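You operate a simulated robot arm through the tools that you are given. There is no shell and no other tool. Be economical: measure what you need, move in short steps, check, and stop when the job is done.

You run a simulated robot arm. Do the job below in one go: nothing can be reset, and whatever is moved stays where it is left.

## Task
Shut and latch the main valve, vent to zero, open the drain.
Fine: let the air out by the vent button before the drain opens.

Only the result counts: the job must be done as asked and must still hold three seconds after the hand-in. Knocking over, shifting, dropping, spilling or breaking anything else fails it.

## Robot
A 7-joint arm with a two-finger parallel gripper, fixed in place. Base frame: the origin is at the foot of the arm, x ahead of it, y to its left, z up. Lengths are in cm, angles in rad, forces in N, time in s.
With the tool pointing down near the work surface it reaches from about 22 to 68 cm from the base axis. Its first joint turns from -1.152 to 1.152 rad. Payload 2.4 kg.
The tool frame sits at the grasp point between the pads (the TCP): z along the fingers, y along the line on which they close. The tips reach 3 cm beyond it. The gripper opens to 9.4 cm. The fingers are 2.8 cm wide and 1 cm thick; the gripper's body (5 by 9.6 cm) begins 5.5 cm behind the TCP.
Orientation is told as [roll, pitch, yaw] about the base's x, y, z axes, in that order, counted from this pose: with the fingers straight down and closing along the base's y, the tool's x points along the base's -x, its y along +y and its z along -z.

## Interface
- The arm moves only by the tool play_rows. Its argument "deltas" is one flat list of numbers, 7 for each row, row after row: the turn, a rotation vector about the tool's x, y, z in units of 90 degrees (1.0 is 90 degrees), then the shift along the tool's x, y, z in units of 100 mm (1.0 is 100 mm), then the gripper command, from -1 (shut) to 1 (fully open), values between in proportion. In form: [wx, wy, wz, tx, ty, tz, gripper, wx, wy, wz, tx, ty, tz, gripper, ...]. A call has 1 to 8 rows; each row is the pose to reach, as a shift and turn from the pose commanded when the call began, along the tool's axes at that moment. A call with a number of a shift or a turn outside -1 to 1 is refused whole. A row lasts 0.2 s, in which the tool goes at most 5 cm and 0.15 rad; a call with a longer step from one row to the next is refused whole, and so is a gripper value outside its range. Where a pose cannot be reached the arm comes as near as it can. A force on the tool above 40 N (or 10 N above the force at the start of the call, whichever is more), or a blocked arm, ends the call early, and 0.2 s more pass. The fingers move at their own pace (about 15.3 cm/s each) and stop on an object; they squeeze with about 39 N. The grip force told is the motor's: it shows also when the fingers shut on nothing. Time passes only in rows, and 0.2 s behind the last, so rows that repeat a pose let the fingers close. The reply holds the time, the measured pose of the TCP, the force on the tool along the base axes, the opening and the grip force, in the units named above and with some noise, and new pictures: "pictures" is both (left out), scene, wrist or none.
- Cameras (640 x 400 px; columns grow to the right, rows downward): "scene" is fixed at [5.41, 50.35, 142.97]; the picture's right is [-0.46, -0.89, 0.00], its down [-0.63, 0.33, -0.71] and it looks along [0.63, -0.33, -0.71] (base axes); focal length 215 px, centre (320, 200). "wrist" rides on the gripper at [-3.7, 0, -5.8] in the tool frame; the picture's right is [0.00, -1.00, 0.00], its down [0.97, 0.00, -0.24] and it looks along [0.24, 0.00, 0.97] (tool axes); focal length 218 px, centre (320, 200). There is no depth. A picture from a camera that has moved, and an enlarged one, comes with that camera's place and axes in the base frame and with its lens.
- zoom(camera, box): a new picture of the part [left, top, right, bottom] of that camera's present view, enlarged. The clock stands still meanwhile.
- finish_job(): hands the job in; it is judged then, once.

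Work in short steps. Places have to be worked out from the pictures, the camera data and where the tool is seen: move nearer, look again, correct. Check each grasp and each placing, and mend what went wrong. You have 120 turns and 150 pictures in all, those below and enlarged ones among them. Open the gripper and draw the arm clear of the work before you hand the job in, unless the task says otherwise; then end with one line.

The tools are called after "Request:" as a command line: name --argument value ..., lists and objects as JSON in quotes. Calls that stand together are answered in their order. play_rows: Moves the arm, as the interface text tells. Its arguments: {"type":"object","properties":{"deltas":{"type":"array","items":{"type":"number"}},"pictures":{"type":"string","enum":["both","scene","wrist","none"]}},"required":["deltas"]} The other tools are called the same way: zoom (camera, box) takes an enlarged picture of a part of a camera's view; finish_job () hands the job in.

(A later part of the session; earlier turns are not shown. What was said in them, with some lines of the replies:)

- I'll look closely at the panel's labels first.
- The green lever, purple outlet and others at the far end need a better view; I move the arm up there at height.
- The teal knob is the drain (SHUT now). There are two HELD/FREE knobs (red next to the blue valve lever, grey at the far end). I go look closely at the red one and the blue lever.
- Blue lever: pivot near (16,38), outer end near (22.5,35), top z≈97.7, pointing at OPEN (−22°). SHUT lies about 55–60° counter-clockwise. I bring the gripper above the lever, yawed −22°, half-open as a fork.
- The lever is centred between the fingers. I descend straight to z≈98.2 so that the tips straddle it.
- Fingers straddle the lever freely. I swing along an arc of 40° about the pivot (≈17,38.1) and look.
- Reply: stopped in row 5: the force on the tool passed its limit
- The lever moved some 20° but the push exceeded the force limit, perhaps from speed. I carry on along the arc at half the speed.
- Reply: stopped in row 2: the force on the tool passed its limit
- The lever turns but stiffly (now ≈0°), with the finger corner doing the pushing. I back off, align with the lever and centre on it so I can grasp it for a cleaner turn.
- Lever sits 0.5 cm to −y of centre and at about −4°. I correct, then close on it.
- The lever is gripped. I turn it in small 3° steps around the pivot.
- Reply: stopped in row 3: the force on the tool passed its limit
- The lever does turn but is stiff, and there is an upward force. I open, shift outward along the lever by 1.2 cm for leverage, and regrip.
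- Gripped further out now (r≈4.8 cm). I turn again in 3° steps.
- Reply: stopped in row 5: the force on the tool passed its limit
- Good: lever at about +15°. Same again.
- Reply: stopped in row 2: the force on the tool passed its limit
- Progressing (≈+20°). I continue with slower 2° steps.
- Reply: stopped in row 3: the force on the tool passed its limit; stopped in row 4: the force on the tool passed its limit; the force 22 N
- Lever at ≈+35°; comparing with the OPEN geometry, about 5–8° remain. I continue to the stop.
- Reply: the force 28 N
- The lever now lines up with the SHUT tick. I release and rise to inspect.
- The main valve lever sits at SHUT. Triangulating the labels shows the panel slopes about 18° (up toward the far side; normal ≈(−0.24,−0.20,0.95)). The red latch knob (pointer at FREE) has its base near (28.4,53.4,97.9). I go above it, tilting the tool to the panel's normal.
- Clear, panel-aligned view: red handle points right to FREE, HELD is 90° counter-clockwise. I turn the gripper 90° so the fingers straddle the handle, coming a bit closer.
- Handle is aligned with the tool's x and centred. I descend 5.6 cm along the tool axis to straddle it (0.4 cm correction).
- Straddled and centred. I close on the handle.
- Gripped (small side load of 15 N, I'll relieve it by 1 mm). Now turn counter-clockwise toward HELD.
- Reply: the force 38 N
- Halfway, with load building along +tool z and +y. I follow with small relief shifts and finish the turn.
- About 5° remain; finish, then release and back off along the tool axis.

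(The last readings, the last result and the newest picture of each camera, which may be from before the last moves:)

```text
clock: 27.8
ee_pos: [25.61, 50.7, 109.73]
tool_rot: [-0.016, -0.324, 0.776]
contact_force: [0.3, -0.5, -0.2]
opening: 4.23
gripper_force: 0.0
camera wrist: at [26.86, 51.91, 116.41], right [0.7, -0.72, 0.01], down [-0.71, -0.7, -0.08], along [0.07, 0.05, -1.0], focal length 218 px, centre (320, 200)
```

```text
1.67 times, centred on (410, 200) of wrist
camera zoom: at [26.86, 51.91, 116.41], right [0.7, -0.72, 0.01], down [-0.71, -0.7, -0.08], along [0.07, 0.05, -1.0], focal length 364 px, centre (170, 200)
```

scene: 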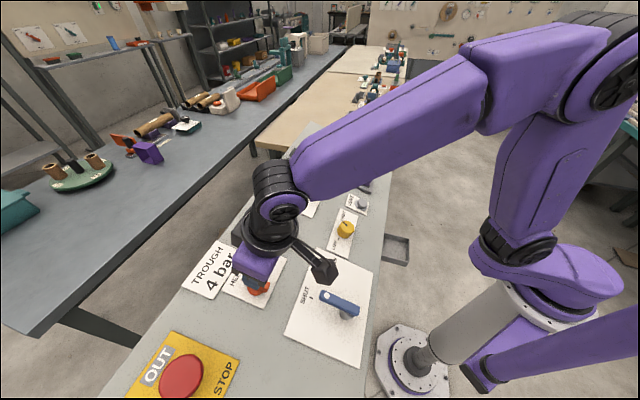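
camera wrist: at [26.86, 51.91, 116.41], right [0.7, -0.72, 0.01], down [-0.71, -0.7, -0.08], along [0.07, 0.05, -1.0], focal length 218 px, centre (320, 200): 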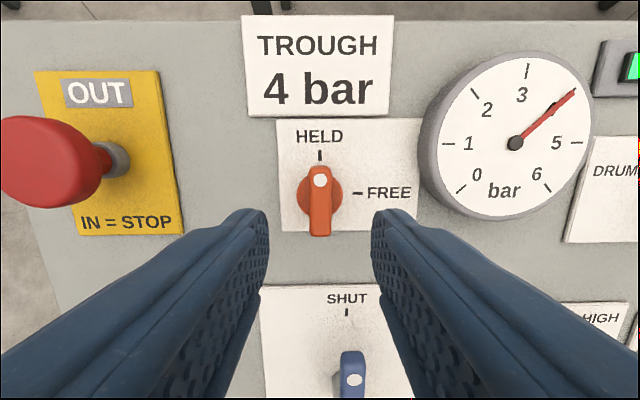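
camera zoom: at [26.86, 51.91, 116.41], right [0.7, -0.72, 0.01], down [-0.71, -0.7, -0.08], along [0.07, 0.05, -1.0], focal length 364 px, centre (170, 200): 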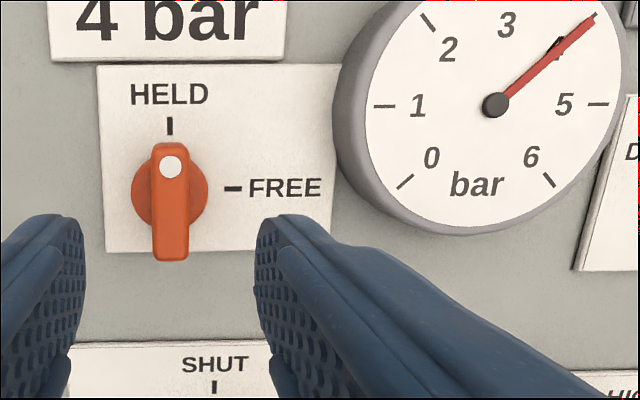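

The latch is at HELD and the gauge still reads 4 bar. Next, the vent button near (42,16). I rise and fly over, keeping the tilt.

Request:
play_rows --deltas '[0, 0, 0, 0, 0, -0.3, -0.5, 0, 0, 0, 0.137, -0.3, -0.35, -0.5, 0, 0, 0, 0.27, -0.6, -0.35, -0.5, 0, 0, 0, 0.41, -0.9, -0.35, -0.5]' --pictures "none"

Request:
play_rows --deltas '[0, 0, 0, 0.137, -0.3, 0, -1, 0, 0, 0, 0.27, -0.6, 0, -1, 0, 0, 0, 0.41, -0.9, 0, -1]' --pictures "none"

Request:
play_rows --deltas '[0, 0, 0, 0.137, -0.3, 0, -1, 0, 0, 0, 0.27, -0.6, 0, -1, 0, 0, 0, 0.41, -0.9, 0, -1]' --pictures "none"

Request:
play_rows --deltas '[0, 0, 0, 0.137, -0.3, 0, -1, 0, 0, 0, 0.27, -0.6, 0, -1, 0, 0, 0, 0.41, -0.9, 0, -1]'

```text
clock: 28.8
ee_pos: [28.23, 40.53, 112.28]
tool_rot: [-0.014, -0.325, 0.778]
contact_force: [-0.1, 0.0, 0.1]
opening: 2.35
gripper_force: 0.1
```

```text
clock: 29.6
ee_pos: [31.72, 31.14, 111.01]
tool_rot: [-0.017, -0.325, 0.779]
contact_force: [-0.1, -1.3, 0.1]
opening: 0.0
gripper_force: 33.3
```

```text
clock: 30.4
ee_pos: [35.16, 21.99, 109.66]
tool_rot: [-0.014, -0.323, 0.776]
contact_force: [-0.3, -0.6, -0.3]
opening: 0.01
gripper_force: 33.1
```

```text
clock: 31.2
ee_pos: [38.85, 12.89, 108.54]
tool_rot: [-0.018, -0.326, 0.776]
contact_force: [0.7, -0.1, 1.0]
opening: 0.01
gripper_force: 33.6
camera wrist: at [40.12, 14.15, 115.2], right [0.7, -0.72, 0.01], down [-0.71, -0.7, -0.08], along [0.07, 0.05, -1.0], focal length 218 px, centre (320, 200)
```

scene: 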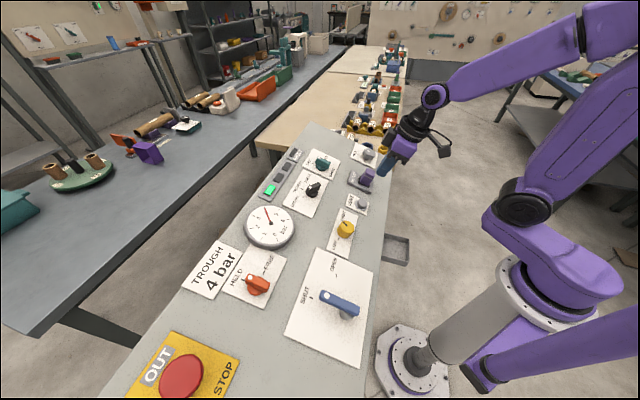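
wrist: 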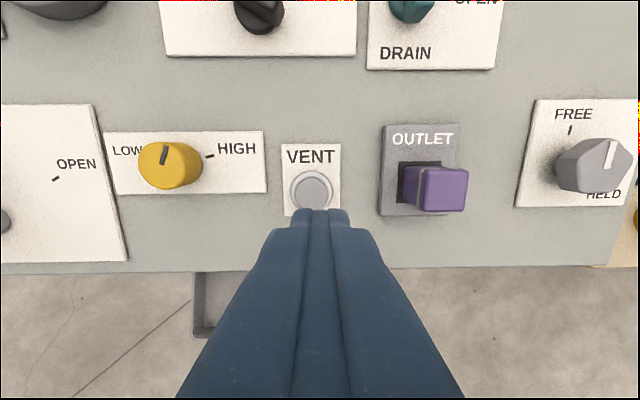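

Vent button is centred at about (41.5,16.6,94.8). I correct 0.8 cm sideways and descend to just above it.

Request:
play_rows --deltas '[0, 0, 0, 0.02, 0.08, 0.3, -1, 0, 0, 0, 0.02, 0.08, 0.6, -1, 0, 0, 0, 0.02, 0.08, 0.85, -1]'

Request:
zoom --camera "scene" --box '[230, 140, 430, 265]'

```text
clock: 32.0
ee_pos: [40.11, 15.49, 100.33]
tool_rot: [-0.017, -0.325, 0.774]
contact_force: [0.7, 0.1, -0.5]
opening: 0.0
gripper_force: 32.7
camera wrist: at [41.25, 16.58, 106.82], right [0.7, -0.72, 0.01], down [-0.71, -0.7, -0.08], along [0.07, 0.05, -1.0], focal length 218 px, centre (320, 200)
```

scene: 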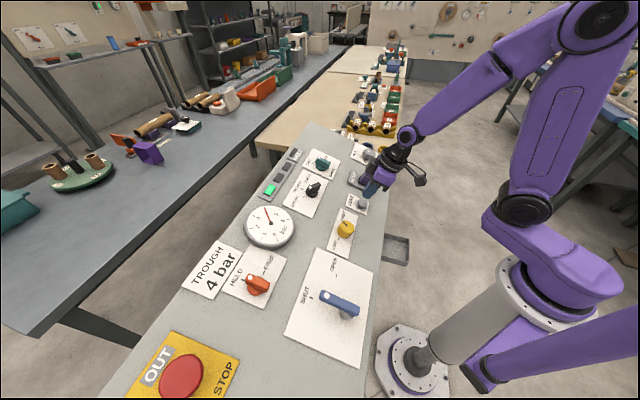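
wrist: 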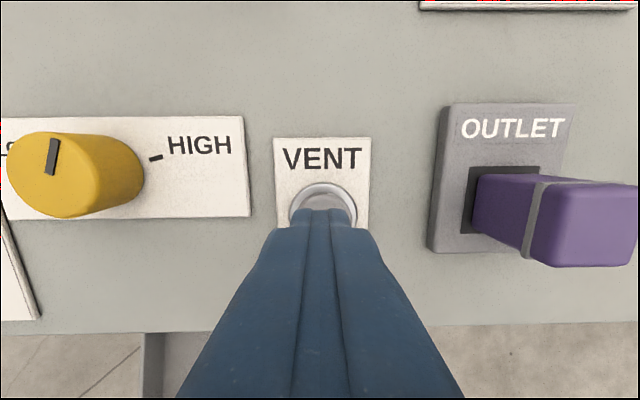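

```text
3.20 times, centred on (330, 202) of scene
camera zoom: at [5.41, 50.35, 142.97], right [-0.46, -0.89, 0.0], down [-0.63, 0.33, -0.71], along [0.63, -0.33, -0.71], focal length 689 px, centre (288, 192)
```

zoom: 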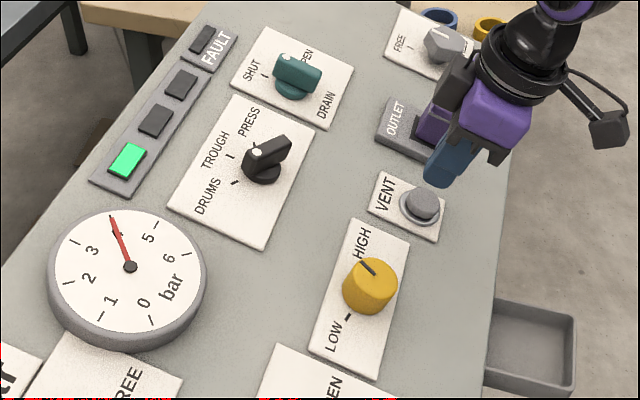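

Aligned over the button. I press down gradually.

Request:
play_rows --deltas '[0, 0, 0, 0, -0.015, 0.1, -1, 0, 0, 0, 0, -0.015, 0.2, -1, 0, 0, 0, 0, -0.015, 0.23, -1, 0, 0, 0, 0, -0.015, 0.26, -1, 0, 0, 0, 0, -0.015, 0.28, -1]'

Request:
zoom --camera "scene" --box '[230, 140, 430, 265]'

```text
clock: 33.2
ee_pos: [40.99, 15.78, 97.6]
tool_rot: [-0.015, -0.323, 0.776]
contact_force: [0.1, 1.0, -0.1]
opening: 0.0
gripper_force: 32.5
camera wrist: at [42.12, 17.06, 104.25], right [0.7, -0.72, 0.01], down [-0.71, -0.7, -0.08], along [0.07, 0.05, -1.0], focal length 218 px, centre (320, 200)
```

scene: 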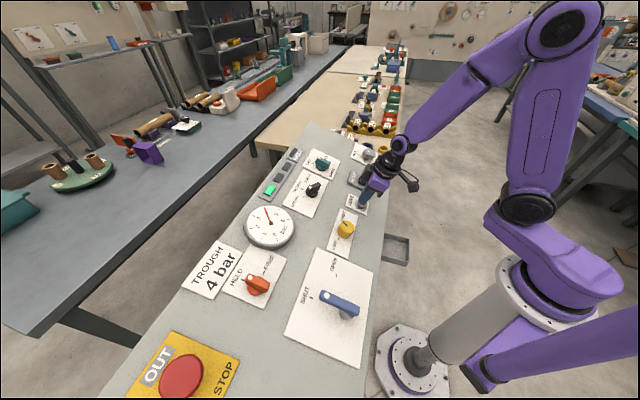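
wrist: 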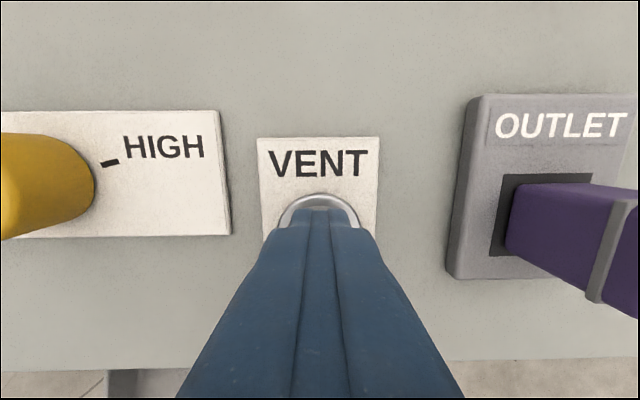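

```text
3.20 times, centred on (330, 202) of scene
camera zoom: at [5.41, 50.35, 142.97], right [-0.46, -0.89, 0.0], down [-0.63, 0.33, -0.71], along [0.63, -0.33, -0.71], focal length 689 px, centre (288, 192)
```

zoom: 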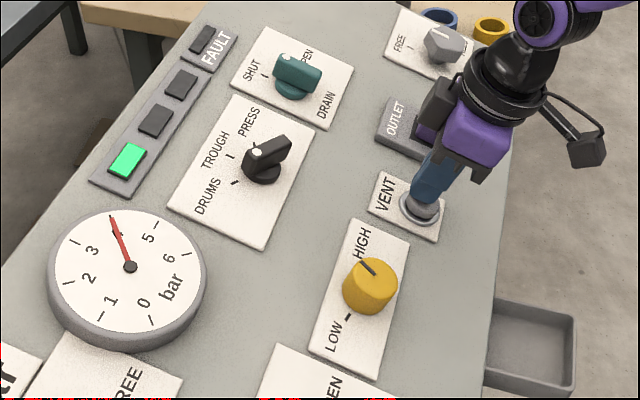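

No contact yet. I go on pressing in 2 mm steps.

Request:
play_rows --deltas '[0, 0, 0, 0, 0, 0.02, -1, 0, 0, 0, 0, 0, 0.04, -1, 0, 0, 0, 0, 0, 0.06, -1, 0, 0, 0, 0, 0, 0.08, -1]' --pictures "none"

Request:
zoom --camera "scene" --box '[230, 140, 430, 265]'

```text
clock: 34.2
ee_pos: [41.18, 15.8, 96.99]
tool_rot: [-0.017, -0.323, 0.776]
contact_force: [-2.4, 0.5, 3.4]
opening: 0.01
gripper_force: 33.4
```

```text
3.20 times, centred on (330, 202) of scene
camera zoom: at [5.4, 50.35, 142.97], right [-0.46, -0.89, 0.0], down [-0.63, 0.33, -0.71], along [0.63, -0.33, -0.71], focal length 689 px, centre (288, 192)
```

zoom: 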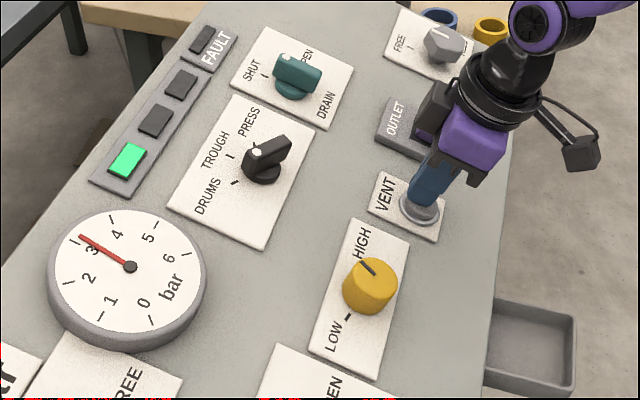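

The button is pressed and pressure is falling (3 bar now). I hold it.

Request:
play_rows --deltas '[0, 0, 0, 0, 0, 0.01, -1, 0, 0, 0, 0, 0, 0.01, -1, 0, 0, 0, 0, 0, 0.01, -1, 0, 0, 0, 0, 0, 0.01, -1, 0, 0, 0, 0, 0, 0.01, -1, 0, 0, 0, 0, 0, 0.01, -1, 0, 0, 0, 0, 0, 0.01, -1, 0, 0, 0, 0, 0, 0.01, -1]' --pictures "none"

Request:
play_rows --deltas '[0, 0, 0, 0, 0, 0, -1, 0, 0, 0, 0, 0, 0, -1, 0, 0, 0, 0, 0, 0, -1, 0, 0, 0, 0, 0, 0, -1, 0, 0, 0, 0, 0, 0, -1, 0, 0, 0, 0, 0, 0, -1, 0, 0, 0, 0, 0, 0, -1, 0, 0, 0, 0, 0, 0, -1]' --pictures "none"

Request:
zoom --camera "scene" --box '[230, 140, 430, 265]'

```text
clock: 36.0
ee_pos: [41.22, 15.78, 96.98]
tool_rot: [-0.014, -0.323, 0.776]
contact_force: [-0.5, 0.1, 7.8]
opening: 0.0
gripper_force: 33.2
```

```text
clock: 37.8
ee_pos: [41.14, 15.99, 96.97]
tool_rot: [-0.016, -0.325, 0.775]
contact_force: [-0.3, -1.4, 7.8]
opening: 0.0
gripper_force: 32.8
```

```text
3.20 times, centred on (330, 202) of scene
camera zoom: at [5.4, 50.34, 142.97], right [-0.46, -0.89, 0.0], down [-0.63, 0.33, -0.71], along [0.63, -0.33, -0.71], focal length 689 px, centre (288, 192)
```

zoom: 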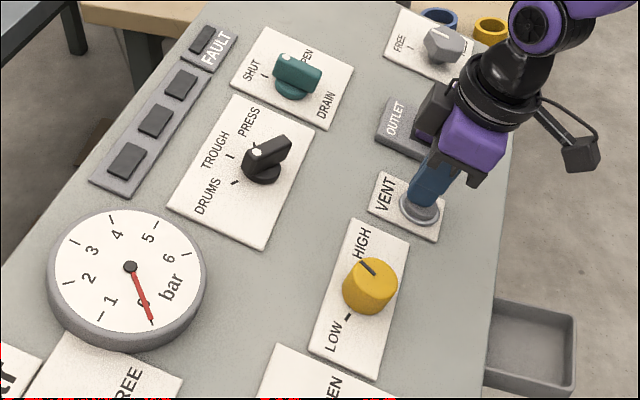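

Gauge is at 0 and the green lamp went off. I hold a little longer, then back off along the tool axis and check that it stays at zero.

Request:
play_rows --deltas '[0, 0, 0, 0, 0, 0, -1, 0, 0, 0, 0, 0, 0, -1, 0, 0, 0, 0, 0, 0, -1, 0, 0, 0, 0, 0, 0, -1, 0, 0, 0, 0, 0, 0, -1]' --pictures "none"

Request:
play_rows --deltas '[0, 0, 0, 0, 0, -0.2, -1, 0, 0, 0, 0, 0, -0.6, -1, 0, 0, 0, 0, 0, -1.0, -1]' --pictures "none"

Request:
zoom --camera "scene" --box '[230, 140, 430, 265]'

```text
clock: 39.0
ee_pos: [41.2, 15.77, 96.9]
tool_rot: [-0.013, -0.325, 0.775]
contact_force: [0.2, -1.3, 8.5]
opening: 0.0
gripper_force: 33.4
```

```text
clock: 39.8
ee_pos: [38.78, 13.73, 106.32]
tool_rot: [-0.014, -0.322, 0.775]
contact_force: [-0.3, 0.3, -0.5]
opening: 0.0
gripper_force: 32.9
```

```text
3.20 times, centred on (330, 202) of scene
camera zoom: at [5.41, 50.35, 142.97], right [-0.46, -0.89, 0.0], down [-0.63, 0.33, -0.71], along [0.63, -0.33, -0.71], focal length 689 px, centre (288, 192)
```

zoom: 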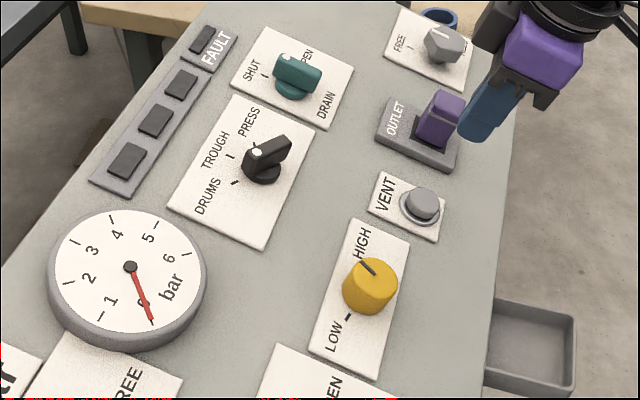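

Zero holds, vent released. Now the drain knob (teal), base about (59,21.4,99.1), pointing up at SHUT with OPEN 90° clockwise. I move above it.

Request:
play_rows --deltas '[0, 0, 0, -0.2, -0.1, -0.15, -1, 0, 0, 0, -0.5, -0.25, -0.15, -1, 0, 0, 0, -0.83, -0.415, -0.15, -0.5]' --pictures "none"

Request:
play_rows --deltas '[0, 0, 0, -0.3, -0.15, 0, -0.1, 0, 0, 0, -0.6, -0.3, 0, -0.1, 0, 0, 0, -0.83, -0.415, 0.1, -0.1]'

```text
clock: 40.6
ee_pos: [47.09, 15.89, 110.39]
tool_rot: [-0.015, -0.326, 0.777]
contact_force: [0.0, -0.7, 0.4]
opening: 2.38
gripper_force: 0.1
```

```text
clock: 41.4
ee_pos: [55.87, 18.69, 112.31]
tool_rot: [-0.013, -0.325, 0.777]
contact_force: [0.5, 0.9, 0.0]
opening: 4.24
gripper_force: 0.1
camera wrist: at [57.12, 19.92, 118.78], right [0.7, -0.72, 0.01], down [-0.71, -0.7, -0.08], along [0.07, 0.05, -1.0], focal length 218 px, centre (320, 200)
```

scene: 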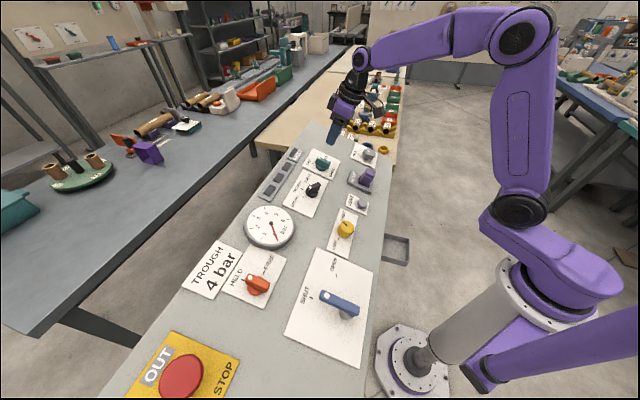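
wrist: 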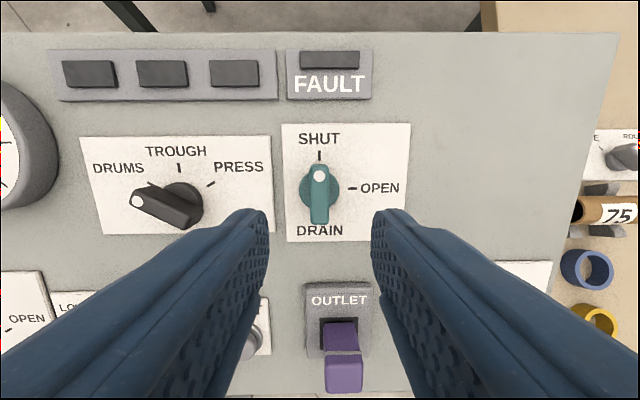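

Centred over the drain knob. I descend 9.1 cm along the tool axis to straddle its handle.

Request:
play_rows --deltas '[0, 0, 0, -0.01, 0, 0.3, -0.1, 0, 0, 0, -0.01, 0, 0.6, -0.1, 0, 0, 0, -0.01, 0, 0.8, -0.1, 0, 0, 0, -0.01, 0, 0.91, -0.1]' --pictures "both"

```text
clock: 42.4
ee_pos: [57.9, 20.74, 103.65]
tool_rot: [-0.015, -0.323, 0.776]
contact_force: [0.0, 0.9, 0.9]
opening: 4.23
gripper_force: 0.1
camera wrist: at [59.09, 22.03, 110.27], right [0.7, -0.72, 0.01], down [-0.71, -0.7, -0.08], along [0.07, 0.05, -1.0], focal length 218 px, centre (320, 200)
```

scene: 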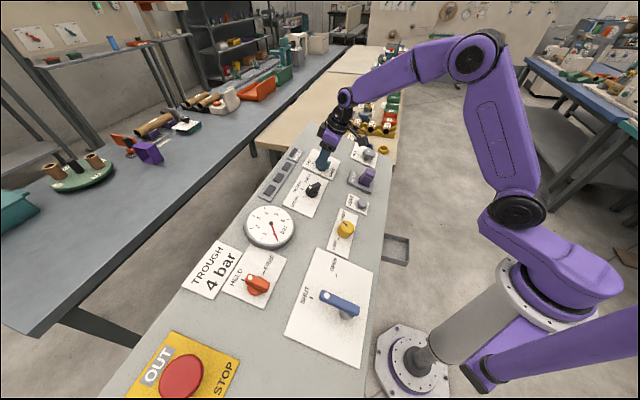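
wrist: 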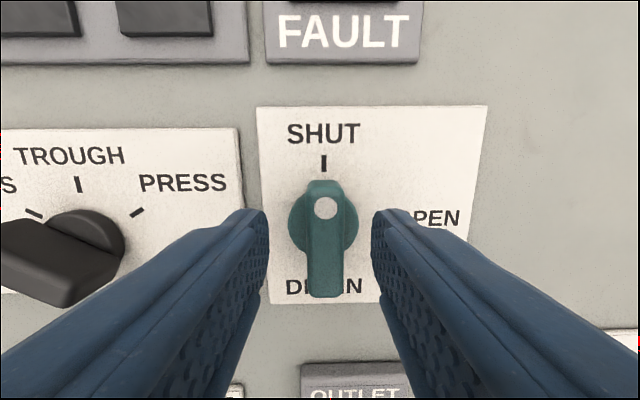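

A bit higher than with the red knob; go 0.8 cm lower, 0.2 cm right, then close.

Request:
play_rows --deltas '[0, 0, 0, -0.005, -0.02, 0.04, -0.1, 0, 0, 0, -0.005, -0.02, 0.08, -0.1, 0, 0, 0, -0.005, -0.02, 0.08, -0.6, 0, 0, 0, -0.005, -0.02, 0.08, -1, 0, 0, 0, -0.005, -0.02, 0.08, -1]' --pictures "wrist"

```text
clock: 43.6
ee_pos: [58.23, 20.81, 102.84]
tool_rot: [-0.016, -0.323, 0.776]
contact_force: [4.1, -1.5, -2.7]
opening: 1.62
gripper_force: 45.5
camera wrist: at [59.49, 22.1, 109.51], right [0.7, -0.72, 0.01], down [-0.71, -0.7, -0.08], along [0.07, 0.05, -1.0], focal length 218 px, centre (320, 200)
```

wrist: 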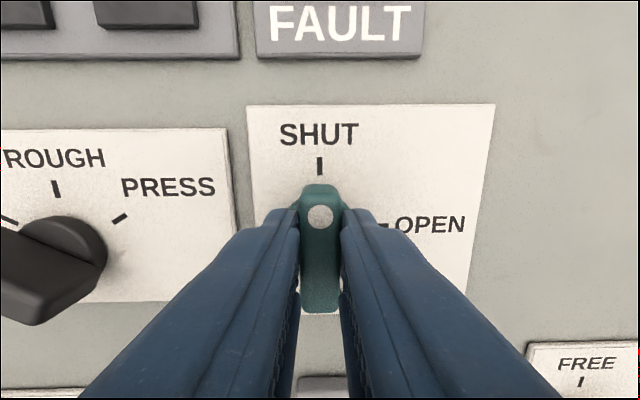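

The drain handle is gripped with little side load. I turn clockwise toward OPEN.

Request:
play_rows --deltas '[0, 0, 0.06, 0, 0, 0, -1, 0, 0, 0.12, 0, 0, 0, -1, 0, 0, 0.18, 0, 0, 0, -1, 0, 0, 0.24, 0, 0, 0, -1, 0, 0, 0.3, 0, 0, 0, -1, 0, 0, 0.36, 0, 0, 0, -1, 0, 0, 0.42, 0, 0, 0, -1, 0, 0, 0.48, 0, 0, 0, -1]' --pictures "wrist"

```text
clock: 45.4
ee_pos: [58.36, 20.6, 102.77]
tool_rot: [0.218, -0.246, -0.013]
contact_force: [24.9, -11.9, -12.8]
opening: 1.58
gripper_force: 45.3
camera wrist: at [60.66, 19.33, 109.2], right [0.04, -0.98, -0.21], down [-1.0, -0.04, -0.01], along [0.0, 0.21, -0.98], focal length 218 px, centre (320, 200)
```

wrist: 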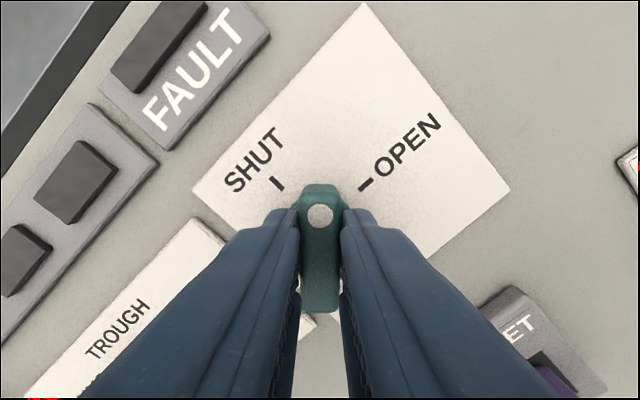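

Halfway; relieve the load slightly and complete the turn.

Request:
play_rows --deltas '[0, 0, 0, -0.018, -0.012, 0.01, -1, 0, 0, 0.07, -0.02, -0.014, 0.01, -1, 0, 0, 0.14, -0.02, -0.015, 0.01, -1, 0, 0, 0.21, -0.02, -0.015, 0.01, -1, 0, 0, 0.28, -0.02, -0.015, 0.01, -1, 0, 0, 0.35, -0.02, -0.015, 0.01, -1, 0, 0, 0.42, -0.02, -0.015, 0.01, -1, 0, 0, 0.49, -0.02, -0.015, 0.01, -1]' --pictures "wrist"

```text
clock: 47.2
ee_pos: [58.29, 20.41, 102.89]
tool_rot: [0.315, -0.026, -0.76]
contact_force: [-21.4, -29.3, 5.1]
opening: 1.58
gripper_force: 44.5
camera wrist: at [59.73, 16.6, 108.33], right [-0.65, -0.7, -0.31], down [-0.76, 0.62, 0.2], along [0.05, 0.37, -0.93], focal length 218 px, centre (320, 200)
```

wrist: 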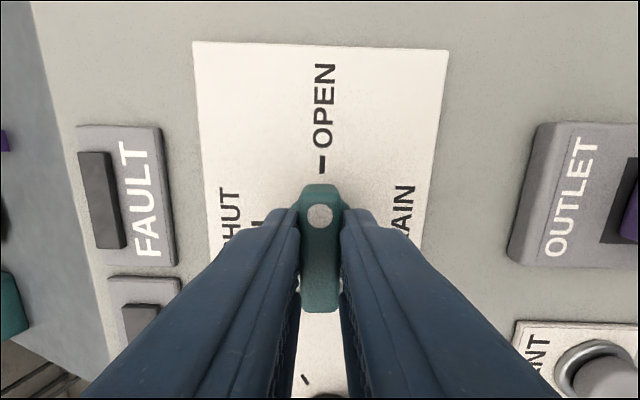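

Nearly exact. Relieve the side load, add 3°, then release and back off.

Request:
play_rows --deltas '[0, 0, 0, 0, -0.02, 0, -1, 0, 0, 0.035, 0, -0.025, 0, -1, 0, 0, 0.035, 0, -0.025, 0, -0.1, 0, 0, 0.035, 0, -0.025, 0, -0.1, 0, 0, 0.035, 0, -0.025, -0.2, -0.1, 0, 0, 0.035, 0, -0.025, -0.6, -0.1, 0, 0, 0.035, 0, -0.025, -0.9, -0.1]'

Request:
zoom --camera "scene" --box '[230, 140, 430, 265]'

```text
clock: 48.8
ee_pos: [56.26, 18.65, 111.2]
tool_rot: [0.326, -0.011, -0.809]
contact_force: [0.5, 0.2, -1.2]
opening: 4.22
gripper_force: 0.1
camera wrist: at [57.56, 14.83, 116.67], right [-0.68, -0.66, -0.32], down [-0.73, 0.65, 0.22], along [0.07, 0.38, -0.92], focal length 218 px, centre (320, 200)
```

scene: 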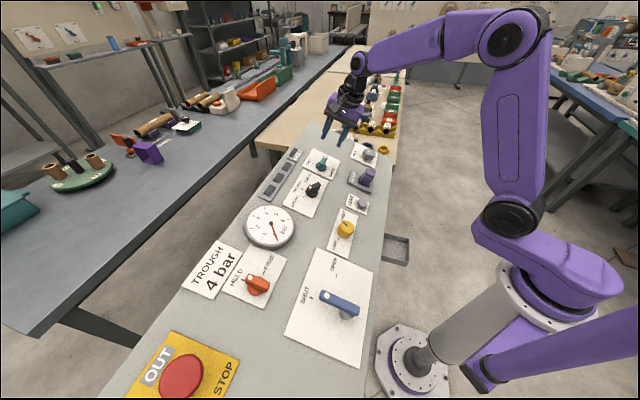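
wrist: 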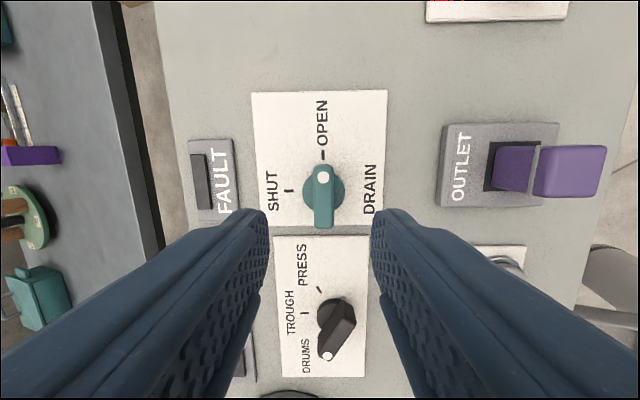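

```text
3.20 times, centred on (330, 202) of scene
camera zoom: at [5.41, 50.35, 142.97], right [-0.46, -0.89, 0.0], down [-0.63, 0.33, -0.71], along [0.63, -0.33, -0.71], focal length 689 px, centre (288, 192)
```

zoom: 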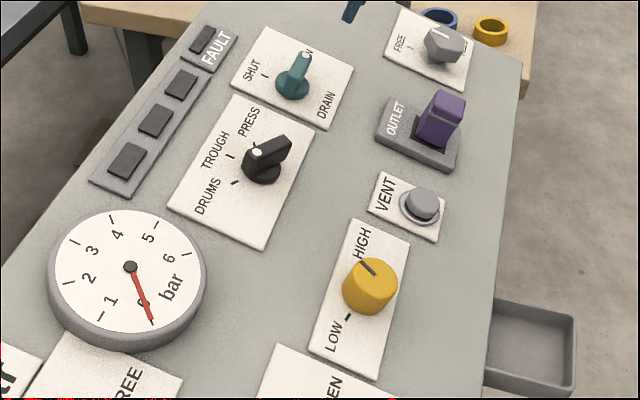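

Drain points exactly at OPEN, gauge at 0, FAULT dark. I open the gripper, draw clear, and check the whole panel once more.

Request:
play_rows --deltas '[0, 0, 0, 0, 0, -0.3, 1, 0, 0, 0, 0, 0, -0.6, 1, 0, 0, 0, 0, 0, -0.9, 1, 0, 0, 0, 0, 0, -0.9, 1]' --pictures "none"

Request:
zoom --camera "scene" --box '[170, 130, 420, 370]'

```text
clock: 49.8
ee_pos: [53.97, 17.15, 119.77]
tool_rot: [0.324, -0.012, -0.808]
contact_force: [-0.4, 1.3, 0.1]
opening: 9.4
gripper_force: 0.0
```

```text
1.67 times, centred on (295, 250) of scene
camera zoom: at [5.41, 50.35, 142.97], right [-0.46, -0.89, 0.0], down [-0.63, 0.33, -0.71], along [0.63, -0.33, -0.71], focal length 359 px, centre (362, 117)
```

zoom: 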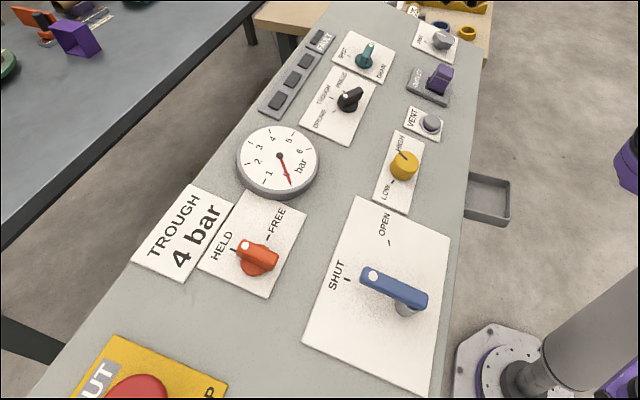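

Everything is in its required state: valve SHUT, latch HELD, gauge 0, drain OPEN, arm clear. I hand in.

Request:
finish_job

```text
The job is handed in.
```

The main valve is shut, the air was vented to 0 bar with the vent button, and only then was the drain opened. For the latch I turned the red HELD/FREE knob beside the valve to HELD. A second HELD/FREE knob at the far end of the panel was left alone, and neither knob is labelled with what it latches, so the red one was my judgement.
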